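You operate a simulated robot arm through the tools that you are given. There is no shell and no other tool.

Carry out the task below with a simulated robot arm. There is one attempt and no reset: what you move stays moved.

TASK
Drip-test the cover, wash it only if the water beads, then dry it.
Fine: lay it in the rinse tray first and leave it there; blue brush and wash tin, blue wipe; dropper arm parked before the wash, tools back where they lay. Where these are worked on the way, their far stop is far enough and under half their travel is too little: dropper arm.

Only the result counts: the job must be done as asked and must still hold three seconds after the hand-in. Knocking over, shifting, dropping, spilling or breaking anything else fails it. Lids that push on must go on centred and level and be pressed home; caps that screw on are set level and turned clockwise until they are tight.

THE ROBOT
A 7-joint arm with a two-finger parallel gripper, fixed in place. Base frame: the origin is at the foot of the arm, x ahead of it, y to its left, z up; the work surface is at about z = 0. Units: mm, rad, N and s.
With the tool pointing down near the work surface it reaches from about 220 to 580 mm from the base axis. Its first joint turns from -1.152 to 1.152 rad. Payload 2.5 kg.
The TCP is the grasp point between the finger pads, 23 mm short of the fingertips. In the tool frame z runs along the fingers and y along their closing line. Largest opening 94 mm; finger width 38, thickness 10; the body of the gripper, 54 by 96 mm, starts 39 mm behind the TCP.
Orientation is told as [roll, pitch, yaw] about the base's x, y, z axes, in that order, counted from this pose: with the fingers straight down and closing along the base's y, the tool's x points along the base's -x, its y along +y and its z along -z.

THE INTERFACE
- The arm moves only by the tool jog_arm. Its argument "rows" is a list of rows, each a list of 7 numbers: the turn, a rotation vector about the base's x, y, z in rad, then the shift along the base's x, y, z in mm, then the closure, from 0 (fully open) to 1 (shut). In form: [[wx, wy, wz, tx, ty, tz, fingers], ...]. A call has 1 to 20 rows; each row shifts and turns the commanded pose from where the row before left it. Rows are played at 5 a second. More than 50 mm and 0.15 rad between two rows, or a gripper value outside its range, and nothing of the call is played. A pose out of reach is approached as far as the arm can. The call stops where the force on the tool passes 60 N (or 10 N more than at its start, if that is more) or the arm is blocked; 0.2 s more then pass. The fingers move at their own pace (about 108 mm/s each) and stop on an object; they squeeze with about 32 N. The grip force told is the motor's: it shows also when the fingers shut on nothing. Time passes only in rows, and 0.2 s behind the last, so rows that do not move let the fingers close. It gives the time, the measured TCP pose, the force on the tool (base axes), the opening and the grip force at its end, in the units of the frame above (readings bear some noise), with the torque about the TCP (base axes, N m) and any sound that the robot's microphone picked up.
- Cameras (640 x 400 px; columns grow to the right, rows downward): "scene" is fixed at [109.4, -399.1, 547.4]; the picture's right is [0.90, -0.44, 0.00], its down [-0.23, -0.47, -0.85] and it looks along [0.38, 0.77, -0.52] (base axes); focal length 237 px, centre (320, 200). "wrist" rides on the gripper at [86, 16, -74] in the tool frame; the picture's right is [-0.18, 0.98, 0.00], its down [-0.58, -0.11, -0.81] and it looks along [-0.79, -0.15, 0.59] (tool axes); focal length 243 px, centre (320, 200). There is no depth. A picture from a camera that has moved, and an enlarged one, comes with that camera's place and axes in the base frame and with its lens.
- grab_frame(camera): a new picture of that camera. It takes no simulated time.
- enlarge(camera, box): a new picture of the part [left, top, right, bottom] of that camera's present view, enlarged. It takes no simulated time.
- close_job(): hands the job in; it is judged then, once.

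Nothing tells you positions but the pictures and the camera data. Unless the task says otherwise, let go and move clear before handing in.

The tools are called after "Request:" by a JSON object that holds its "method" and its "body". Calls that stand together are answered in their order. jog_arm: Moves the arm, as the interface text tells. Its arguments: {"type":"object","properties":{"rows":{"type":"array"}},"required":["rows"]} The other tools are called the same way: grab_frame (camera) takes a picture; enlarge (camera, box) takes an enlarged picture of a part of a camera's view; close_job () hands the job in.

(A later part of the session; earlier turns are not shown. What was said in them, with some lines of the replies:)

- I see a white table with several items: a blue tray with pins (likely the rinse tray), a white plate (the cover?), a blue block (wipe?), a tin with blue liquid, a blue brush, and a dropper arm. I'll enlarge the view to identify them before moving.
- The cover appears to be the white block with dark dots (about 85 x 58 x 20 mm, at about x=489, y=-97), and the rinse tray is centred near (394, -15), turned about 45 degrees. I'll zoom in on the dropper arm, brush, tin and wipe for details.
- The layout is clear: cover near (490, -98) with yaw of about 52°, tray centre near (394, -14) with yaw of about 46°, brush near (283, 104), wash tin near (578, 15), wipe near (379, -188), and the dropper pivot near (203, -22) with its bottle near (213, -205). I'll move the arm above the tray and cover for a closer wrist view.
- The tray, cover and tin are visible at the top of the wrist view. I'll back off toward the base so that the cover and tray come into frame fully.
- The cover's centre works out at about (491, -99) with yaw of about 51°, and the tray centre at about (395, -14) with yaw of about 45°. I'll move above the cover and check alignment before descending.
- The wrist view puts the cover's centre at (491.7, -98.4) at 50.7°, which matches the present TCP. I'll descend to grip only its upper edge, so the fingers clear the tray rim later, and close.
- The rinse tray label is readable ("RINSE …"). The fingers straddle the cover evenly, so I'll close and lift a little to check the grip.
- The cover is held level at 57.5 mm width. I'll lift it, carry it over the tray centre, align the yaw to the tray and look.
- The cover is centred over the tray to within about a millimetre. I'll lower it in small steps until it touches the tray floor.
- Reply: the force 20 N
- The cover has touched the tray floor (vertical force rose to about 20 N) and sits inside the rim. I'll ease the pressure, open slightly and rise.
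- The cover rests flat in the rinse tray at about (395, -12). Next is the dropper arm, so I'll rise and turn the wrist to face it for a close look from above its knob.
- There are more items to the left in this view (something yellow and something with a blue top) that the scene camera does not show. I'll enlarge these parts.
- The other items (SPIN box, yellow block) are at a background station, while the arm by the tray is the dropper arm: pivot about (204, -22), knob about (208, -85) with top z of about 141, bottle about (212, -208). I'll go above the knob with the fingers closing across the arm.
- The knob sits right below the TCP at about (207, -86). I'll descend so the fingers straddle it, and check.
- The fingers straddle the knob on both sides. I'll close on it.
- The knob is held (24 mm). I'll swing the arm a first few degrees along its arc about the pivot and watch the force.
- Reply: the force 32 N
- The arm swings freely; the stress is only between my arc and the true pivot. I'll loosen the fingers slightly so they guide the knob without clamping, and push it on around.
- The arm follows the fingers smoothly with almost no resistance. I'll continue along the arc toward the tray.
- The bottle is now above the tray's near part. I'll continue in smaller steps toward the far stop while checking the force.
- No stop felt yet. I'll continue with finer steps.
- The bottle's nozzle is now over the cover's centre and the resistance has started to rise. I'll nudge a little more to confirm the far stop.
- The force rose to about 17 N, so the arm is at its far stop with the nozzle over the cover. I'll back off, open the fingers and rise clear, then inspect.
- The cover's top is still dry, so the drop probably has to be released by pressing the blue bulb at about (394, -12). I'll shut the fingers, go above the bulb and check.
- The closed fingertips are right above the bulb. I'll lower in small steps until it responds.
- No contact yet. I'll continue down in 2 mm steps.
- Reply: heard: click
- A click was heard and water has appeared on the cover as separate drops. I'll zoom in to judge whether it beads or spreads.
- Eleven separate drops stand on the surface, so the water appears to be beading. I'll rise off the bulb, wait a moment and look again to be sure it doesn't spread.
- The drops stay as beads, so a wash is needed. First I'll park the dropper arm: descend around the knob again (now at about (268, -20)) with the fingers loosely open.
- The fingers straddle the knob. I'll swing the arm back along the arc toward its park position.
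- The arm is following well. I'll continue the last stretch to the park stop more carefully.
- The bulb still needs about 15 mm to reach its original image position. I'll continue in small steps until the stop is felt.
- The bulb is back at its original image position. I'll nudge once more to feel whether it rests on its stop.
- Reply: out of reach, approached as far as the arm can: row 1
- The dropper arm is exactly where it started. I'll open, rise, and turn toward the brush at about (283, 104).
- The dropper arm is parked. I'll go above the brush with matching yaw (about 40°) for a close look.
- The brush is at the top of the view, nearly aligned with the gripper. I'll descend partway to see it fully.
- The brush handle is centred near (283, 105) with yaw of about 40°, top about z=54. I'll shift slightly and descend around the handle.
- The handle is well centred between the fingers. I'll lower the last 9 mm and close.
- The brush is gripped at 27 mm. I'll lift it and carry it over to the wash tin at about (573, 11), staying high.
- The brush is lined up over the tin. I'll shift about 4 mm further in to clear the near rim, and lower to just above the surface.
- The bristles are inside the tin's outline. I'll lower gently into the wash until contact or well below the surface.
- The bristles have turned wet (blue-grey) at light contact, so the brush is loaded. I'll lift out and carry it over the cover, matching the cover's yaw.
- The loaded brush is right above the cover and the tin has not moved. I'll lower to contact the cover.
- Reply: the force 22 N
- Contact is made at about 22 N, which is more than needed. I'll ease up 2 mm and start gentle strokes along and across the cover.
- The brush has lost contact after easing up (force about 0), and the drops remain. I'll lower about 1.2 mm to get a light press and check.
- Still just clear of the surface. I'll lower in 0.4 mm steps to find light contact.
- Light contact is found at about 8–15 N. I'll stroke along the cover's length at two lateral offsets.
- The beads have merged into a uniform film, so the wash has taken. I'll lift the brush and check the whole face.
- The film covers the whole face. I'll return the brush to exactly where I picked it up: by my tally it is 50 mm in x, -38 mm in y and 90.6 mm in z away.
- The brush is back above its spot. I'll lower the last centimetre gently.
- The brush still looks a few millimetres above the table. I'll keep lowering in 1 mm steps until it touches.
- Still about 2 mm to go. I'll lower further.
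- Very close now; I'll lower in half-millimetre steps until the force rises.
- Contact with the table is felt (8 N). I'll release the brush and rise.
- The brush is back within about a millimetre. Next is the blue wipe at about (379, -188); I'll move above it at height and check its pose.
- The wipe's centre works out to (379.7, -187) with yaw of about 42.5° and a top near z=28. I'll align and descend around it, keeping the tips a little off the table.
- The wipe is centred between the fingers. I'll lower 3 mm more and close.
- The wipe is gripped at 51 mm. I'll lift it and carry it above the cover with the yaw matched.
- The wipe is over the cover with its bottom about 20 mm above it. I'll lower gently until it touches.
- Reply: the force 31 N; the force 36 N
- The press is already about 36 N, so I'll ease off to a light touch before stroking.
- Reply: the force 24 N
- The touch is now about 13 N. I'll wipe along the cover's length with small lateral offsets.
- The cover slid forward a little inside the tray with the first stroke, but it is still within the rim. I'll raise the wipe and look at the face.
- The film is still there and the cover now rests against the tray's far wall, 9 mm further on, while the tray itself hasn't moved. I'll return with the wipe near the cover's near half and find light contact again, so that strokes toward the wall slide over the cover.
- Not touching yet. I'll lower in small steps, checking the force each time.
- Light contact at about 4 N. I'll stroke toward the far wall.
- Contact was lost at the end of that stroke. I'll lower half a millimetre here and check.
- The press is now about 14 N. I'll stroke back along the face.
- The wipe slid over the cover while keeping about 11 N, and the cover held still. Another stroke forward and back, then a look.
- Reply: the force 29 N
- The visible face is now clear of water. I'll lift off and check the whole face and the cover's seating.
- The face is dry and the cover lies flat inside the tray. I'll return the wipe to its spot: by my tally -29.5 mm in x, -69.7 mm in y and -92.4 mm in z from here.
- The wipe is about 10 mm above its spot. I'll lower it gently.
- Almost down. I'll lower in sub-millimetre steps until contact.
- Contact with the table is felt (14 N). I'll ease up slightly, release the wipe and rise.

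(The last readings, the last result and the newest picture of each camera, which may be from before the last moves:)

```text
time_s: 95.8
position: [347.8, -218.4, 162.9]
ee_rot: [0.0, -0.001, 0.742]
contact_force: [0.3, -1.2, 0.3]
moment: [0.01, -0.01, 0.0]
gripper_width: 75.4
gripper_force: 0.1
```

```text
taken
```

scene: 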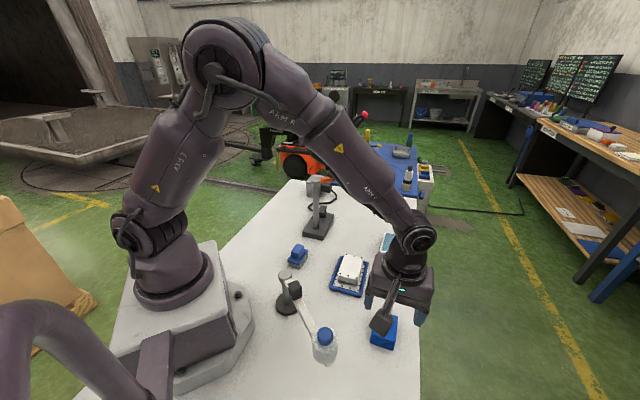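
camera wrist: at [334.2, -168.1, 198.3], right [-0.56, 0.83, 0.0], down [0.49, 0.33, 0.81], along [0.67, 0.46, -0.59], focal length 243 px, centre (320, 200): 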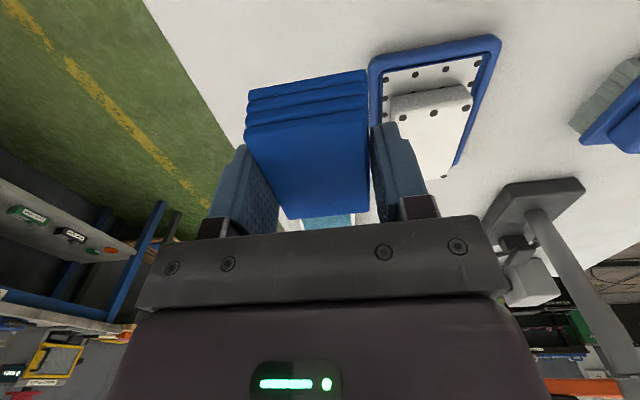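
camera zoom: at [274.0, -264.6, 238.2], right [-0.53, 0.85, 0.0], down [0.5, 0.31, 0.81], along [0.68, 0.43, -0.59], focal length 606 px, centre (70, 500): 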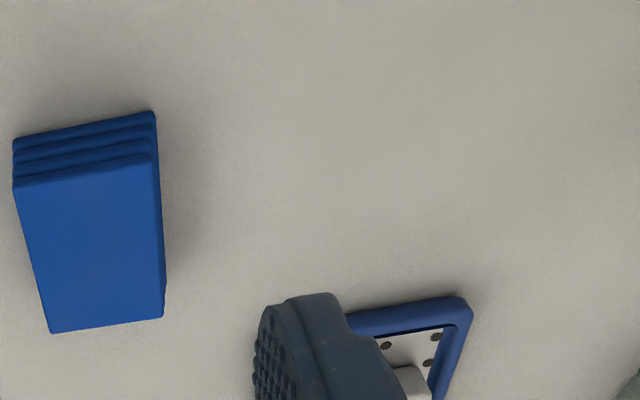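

The wipe is back in its place, and the dry cover lies flat but against the tray's far wall after the wiping. I'll nudge it gently back toward the tray's centre with shut fingers, above the rim, starting from beyond its far end.

Request:
{"method": "jog_arm", "body": {"rows": [[0, 0, 0.006, 15.3, 37.6, -4, 0.6], [0, 0, 0.006, 15.3, 37.6, -4, 1], [0, 0, 0.006, 15.3, 37.6, -4, 1], [0, 0, 0.006, 15.3, 37.6, -4, 1], [0, 0, 0.006, 15.3, 37.6, -4, 1], [0, 0, 0.006, 15.3, 37.6, -4, 1], [0, 0, 0.007, 15.3, 37.6, -4, 1], [0, 0, 0, 0, 0, -30, 1], [0, 0, 0, 0, 0, -25, 1], [0, 0, 0, 0, 0, 0, 1]]}}

Request:
{"method": "grab_frame", "body": {"camera": "wrist"}}

Request:
{"method": "enlarge", "body": {"camera": "scene", "box": [310, 220, 410, 300]}}

```text
time_s: 98.0
position: [457.9, 47.9, 81.9]
ee_rot: [0.001, 0.001, 0.785]
contact_force: [0.5, -0.6, 0.0]
moment: [0.01, -0.02, 0.0]
gripper_width: 0.1
gripper_force: 32.2
```

```text
taken
camera wrist: at [384.6, -2.5, 157.5], right [-0.56, 0.83, 0.0], down [0.49, 0.33, 0.81], along [0.67, 0.45, -0.59], focal length 243 px, centre (320, 200)
```

wrist: 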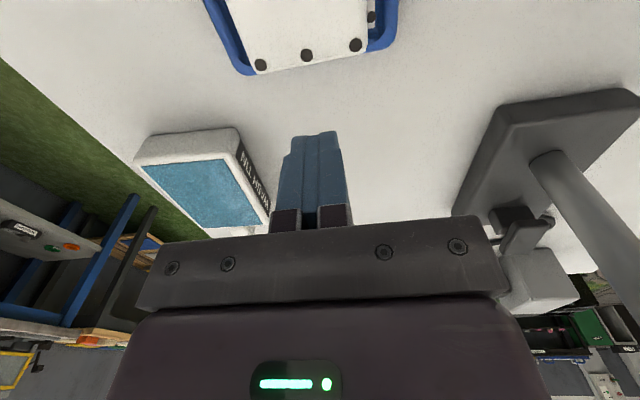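

```text
5.00 times, centred on (360, 260) of scene
camera zoom: at [109.4, -399.1, 547.4], right [0.9, -0.44, 0.0], down [-0.23, -0.47, -0.85], along [0.38, 0.77, -0.52], focal length 1183 px, centre (120, -100)
```

zoom: 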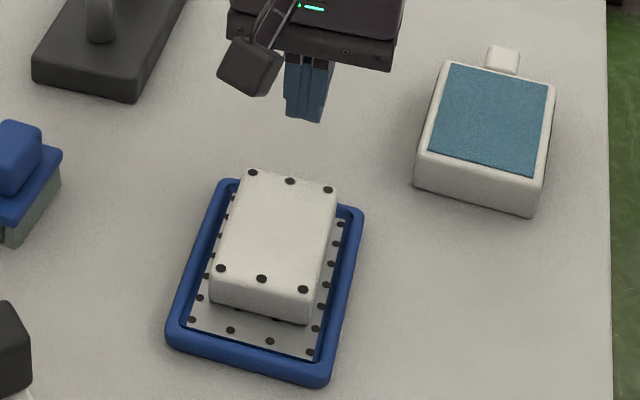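

The fingers are beyond the cover's far end. I'll take a closer look at how the cover sits at that wall before pushing.

Request:
{"method": "enlarge", "body": {"camera": "wrist", "box": [200, 0, 420, 110]}}

Request:
{"method": "enlarge", "body": {"camera": "scene", "box": [325, 245, 375, 285]}}

```text
2.91 times, centred on (310, 55) of wrist
camera zoom: at [384.6, -2.5, 157.5], right [-0.56, 0.83, 0.0], down [0.49, 0.33, 0.81], along [0.67, 0.45, -0.59], focal length 706 px, centre (349, 622)
```

zoom: 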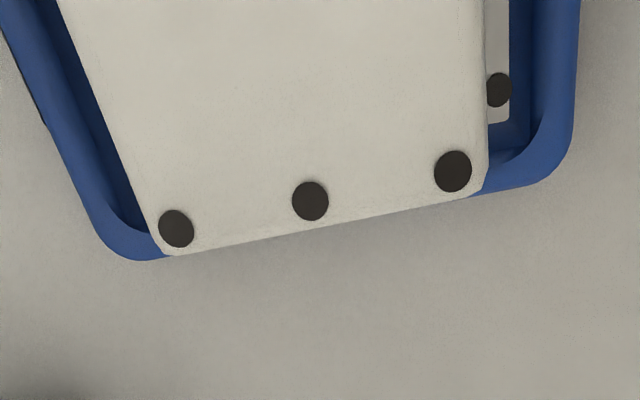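

```text
10.00 times, centred on (350, 265) of scene
camera zoom: at [109.4, -399.1, 547.4], right [0.9, -0.44, 0.0], down [-0.23, -0.47, -0.85], along [0.38, 0.77, -0.52], focal length 2366 px, centre (20, -450)
```

zoom: 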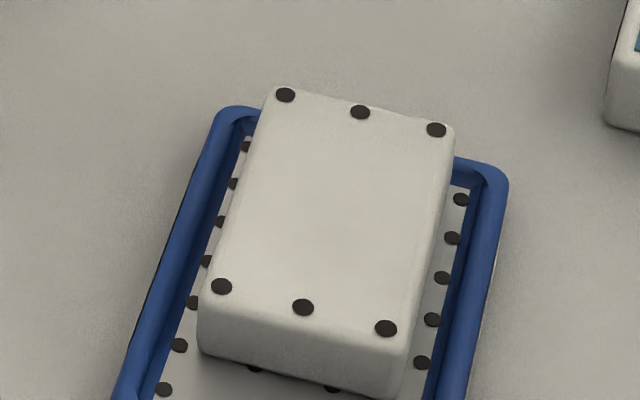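

The cover lies flat with its end at the inner wall. I'll lower the shut fingers to push at the upper part of its end face, well above the rim.

Request:
{"method": "jog_arm", "body": {"rows": [[0, 0, 0, 0, 0, -20, 1], [0, 0, 0, 0, 0, -14, 1], [0, 0, 0, 0, 0, 0, 1]]}}

Request:
{"method": "enlarge", "body": {"camera": "scene", "box": [320, 230, 390, 290]}}

Request:
{"method": "grab_frame", "body": {"camera": "wrist"}}

```text
time_s: 98.8
position: [456.8, 47.0, 48.9]
ee_rot: [0.0, 0.003, 0.785]
contact_force: [-0.7, -0.2, -0.4]
moment: [-0.02, 0.02, 0.0]
gripper_width: 0.0
gripper_force: 32.3
```

```text
6.67 times, centred on (355, 260) of scene
camera zoom: at [109.4, -399.1, 547.4], right [0.9, -0.44, 0.0], down [-0.23, -0.47, -0.85], along [0.38, 0.77, -0.52], focal length 1577 px, centre (87, -200)
```

zoom: 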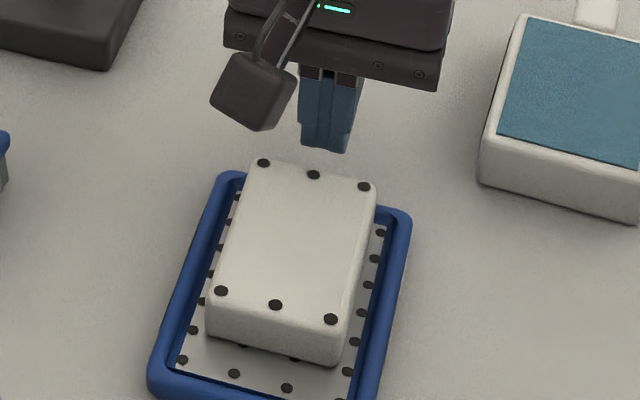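

```text
taken
camera wrist: at [383.8, -2.5, 123.3], right [-0.56, 0.83, 0.0], down [0.49, 0.33, 0.81], along [0.67, 0.45, -0.59], focal length 243 px, centre (320, 200)
```

wrist: 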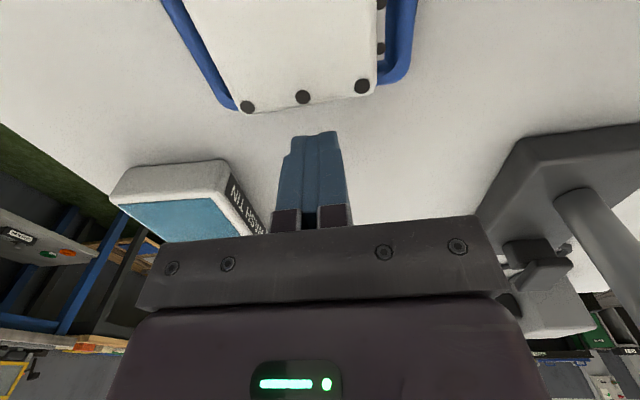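

The fingertips are level with the end face's upper half. I'll push slowly toward the tray's centre and watch.

Request:
{"method": "jog_arm", "body": {"rows": [[0, 0, 0, -3, -3, 0, 1], [0, 0, 0, -3, -3, 0, 1], [0, 0, 0, -2, -2, 0, 1], [0, 0, 0, -2, -2, 0, 1], [0, 0, 0, -2, -2, 0, 1], [0, 0, 0, 0, 0, 0, 1]]}}

Request:
{"method": "enlarge", "body": {"camera": "scene", "box": [320, 230, 390, 290]}}

```text
time_s: 100.2
position: [443.2, 34.8, 46.9]
ee_rot: [-0.001, 0.0, 0.783]
contact_force: [0.9, 0.4, 0.1]
moment: [-0.01, 0.0, 0.03]
gripper_width: 0.0
gripper_force: 32.5
```

```text
6.67 times, centred on (355, 260) of scene
camera zoom: at [109.4, -399.1, 547.4], right [0.9, -0.44, 0.0], down [-0.23, -0.47, -0.85], along [0.38, 0.77, -0.52], focal length 1577 px, centre (87, -200)
```

zoom: 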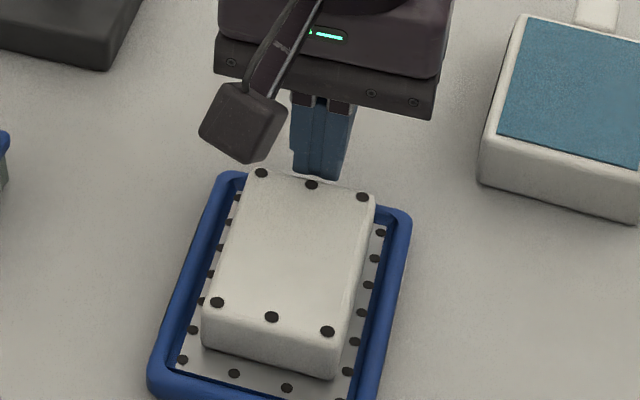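

The cover moved back about 6 mm and the tray stayed put. I'll push a few millimetres more, then back off and rise.

Request:
{"method": "jog_arm", "body": {"rows": [[0, 0, 0, -2, -2, 0, 1], [0, 0, 0, -2, -2, 0, 1], [0, 0, 0, 0, 0, 0, 1], [0, 0, 0, 5, 5, 0, 1], [0, 0, 0, 5, 5, 0, 1], [0, 0, 0, 0, 0, 30, 1], [0, 0, 0, 0, 0, 40, 1], [0, 0, 0, 0, 0, 40, 1], [0, 0, 0, -40, -20, 20, 1], [0, 0, 0, -40, -20, 20, 1], [0, 0, 0, -40, -20, 20, 1], [0, 0, 0, 0, 0, 0, 1]]}}

Request:
{"method": "enlarge", "body": {"camera": "scene", "box": [310, 240, 390, 300]}}

Request:
{"method": "grab_frame", "body": {"camera": "scene"}}

Request:
{"method": "grab_frame", "body": {"camera": "wrist"}}

```text
time_s: 102.8
position: [330.9, -19.0, 216.8]
ee_rot: [0.0, 0.001, 0.786]
contact_force: [0.1, -0.7, -0.1]
moment: [-0.01, -0.01, -0.03]
gripper_width: 0.0
gripper_force: 32.2
```

```text
6.67 times, centred on (350, 270) of scene
camera zoom: at [109.4, -399.1, 547.4], right [0.9, -0.44, 0.0], down [-0.23, -0.47, -0.85], along [0.38, 0.77, -0.52], focal length 1577 px, centre (120, -267)
```

zoom: 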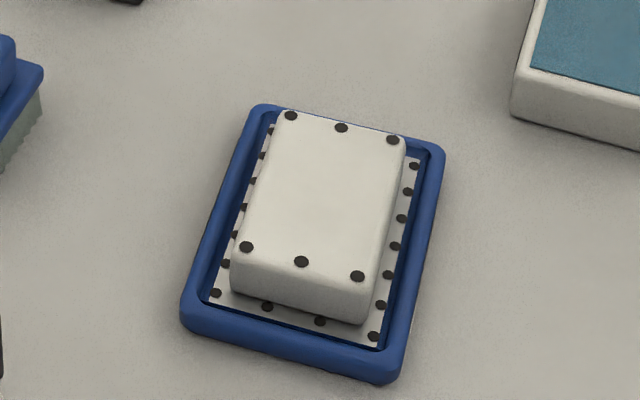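

```text
taken
```

scene: 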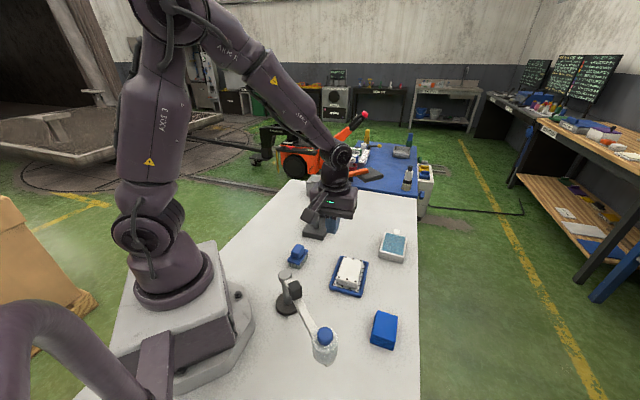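

```text
taken
camera wrist: at [257.6, -68.9, 292.7], right [-0.56, 0.83, 0.0], down [0.49, 0.33, 0.81], along [0.67, 0.46, -0.59], focal length 243 px, centre (320, 200)
```

wrist: 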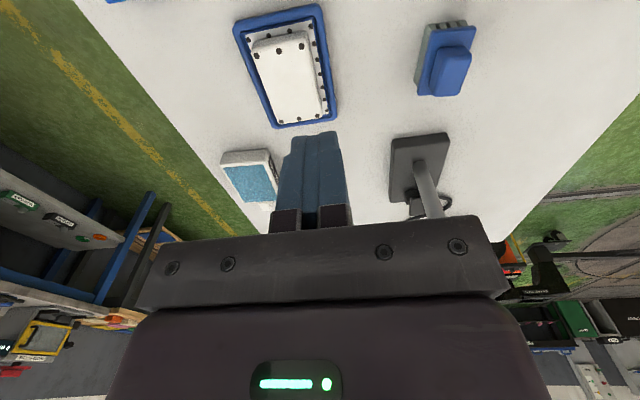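

The cover is back at its original placement in the tray, dry. I'll do a last check of the dropper arm, wipe, tin and brush.

Request:
{"method": "enlarge", "body": {"camera": "scene", "box": [260, 280, 420, 380]}}

Request:
{"method": "enlarge", "body": {"camera": "scene", "box": [260, 220, 420, 320]}}

Request:
{"method": "enlarge", "body": {"camera": "scene", "box": [335, 250, 375, 290]}}

```text
4.00 times, centred on (340, 330) of scene
camera zoom: at [109.4, -399.1, 547.4], right [0.9, -0.44, 0.0], down [-0.23, -0.47, -0.85], along [0.38, 0.77, -0.52], focal length 946 px, centre (240, -320)
```

zoom: 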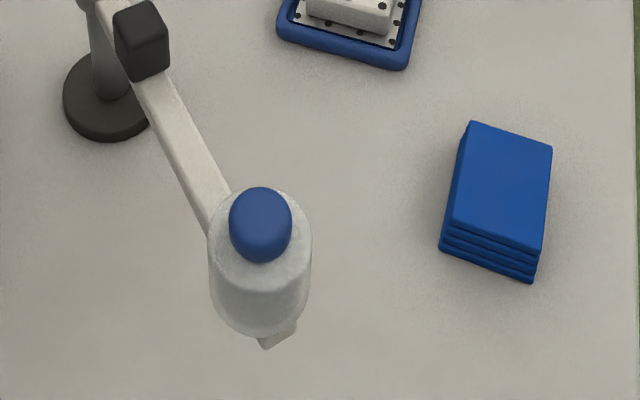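

```text
4.00 times, centred on (340, 270) of scene
camera zoom: at [109.4, -399.1, 547.4], right [0.9, -0.44, 0.0], down [-0.23, -0.47, -0.85], along [0.38, 0.77, -0.52], focal length 946 px, centre (240, -80)
```

zoom: 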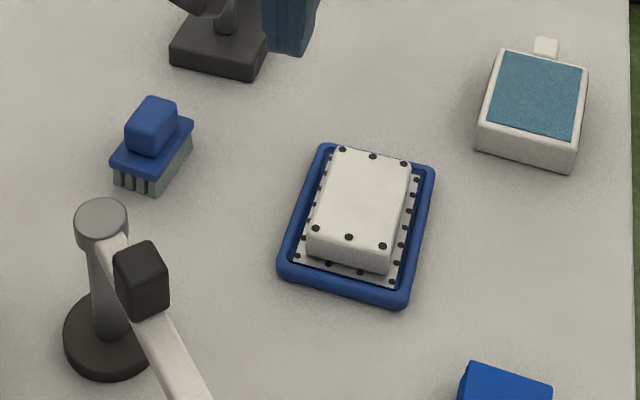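

```text
10.00 times, centred on (355, 270) of scene
camera zoom: at [109.4, -399.1, 547.4], right [0.9, -0.44, 0.0], down [-0.23, -0.47, -0.85], along [0.38, 0.77, -0.52], focal length 2366 px, centre (-30, -500)
```

zoom: 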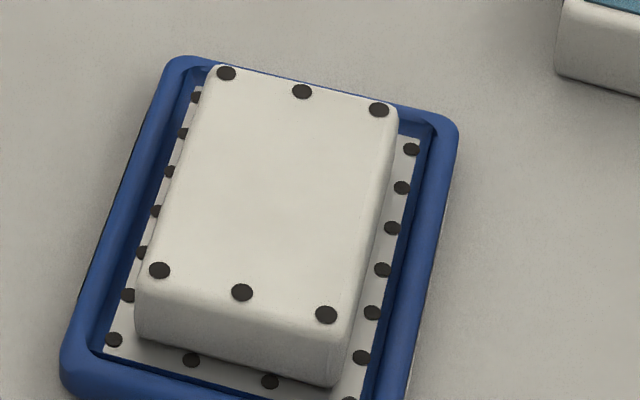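

Everything matches its starting picture: the dropper arm is parked, and the brush and wipe are back within 1–2 mm. The tin and tray have not moved, and the cover lies flat and dry in the rinse tray. The arm is clear, so I'll hand the job in.

Request:
{"method": "close_job", "body": {}}

```text
The job is handed in.
```

The drip test showed the water beading, so I washed the cover and dried it. It now lies flat and dry in the rinse tray, and the job is handed in; no verdict came back.

- **Test:** I laid the cover in the tray, swung the dropper arm to its far stop and pressed the bulb. Separate drops stood on the face and did not spread. I parked the arm again before washing.
- **Wash:** I dipped the blue brush in the wash tin and stroked the cover until the drops merged into an even film.
- **Dry:** I stroked the face with the blue wipe until no water was visible in the pictures.
- **Cover slid in the tray:** The wipe strokes pushed the cover up to 14 mm along the tray, against the far wall. I nudged it back to where I first laid it with the fingers shut, and the tray itself did not move.
- **Tools:** The brush and wipe are back within about 2 mm of where they lay. The dropper arm and wash tin match their starting pictures.
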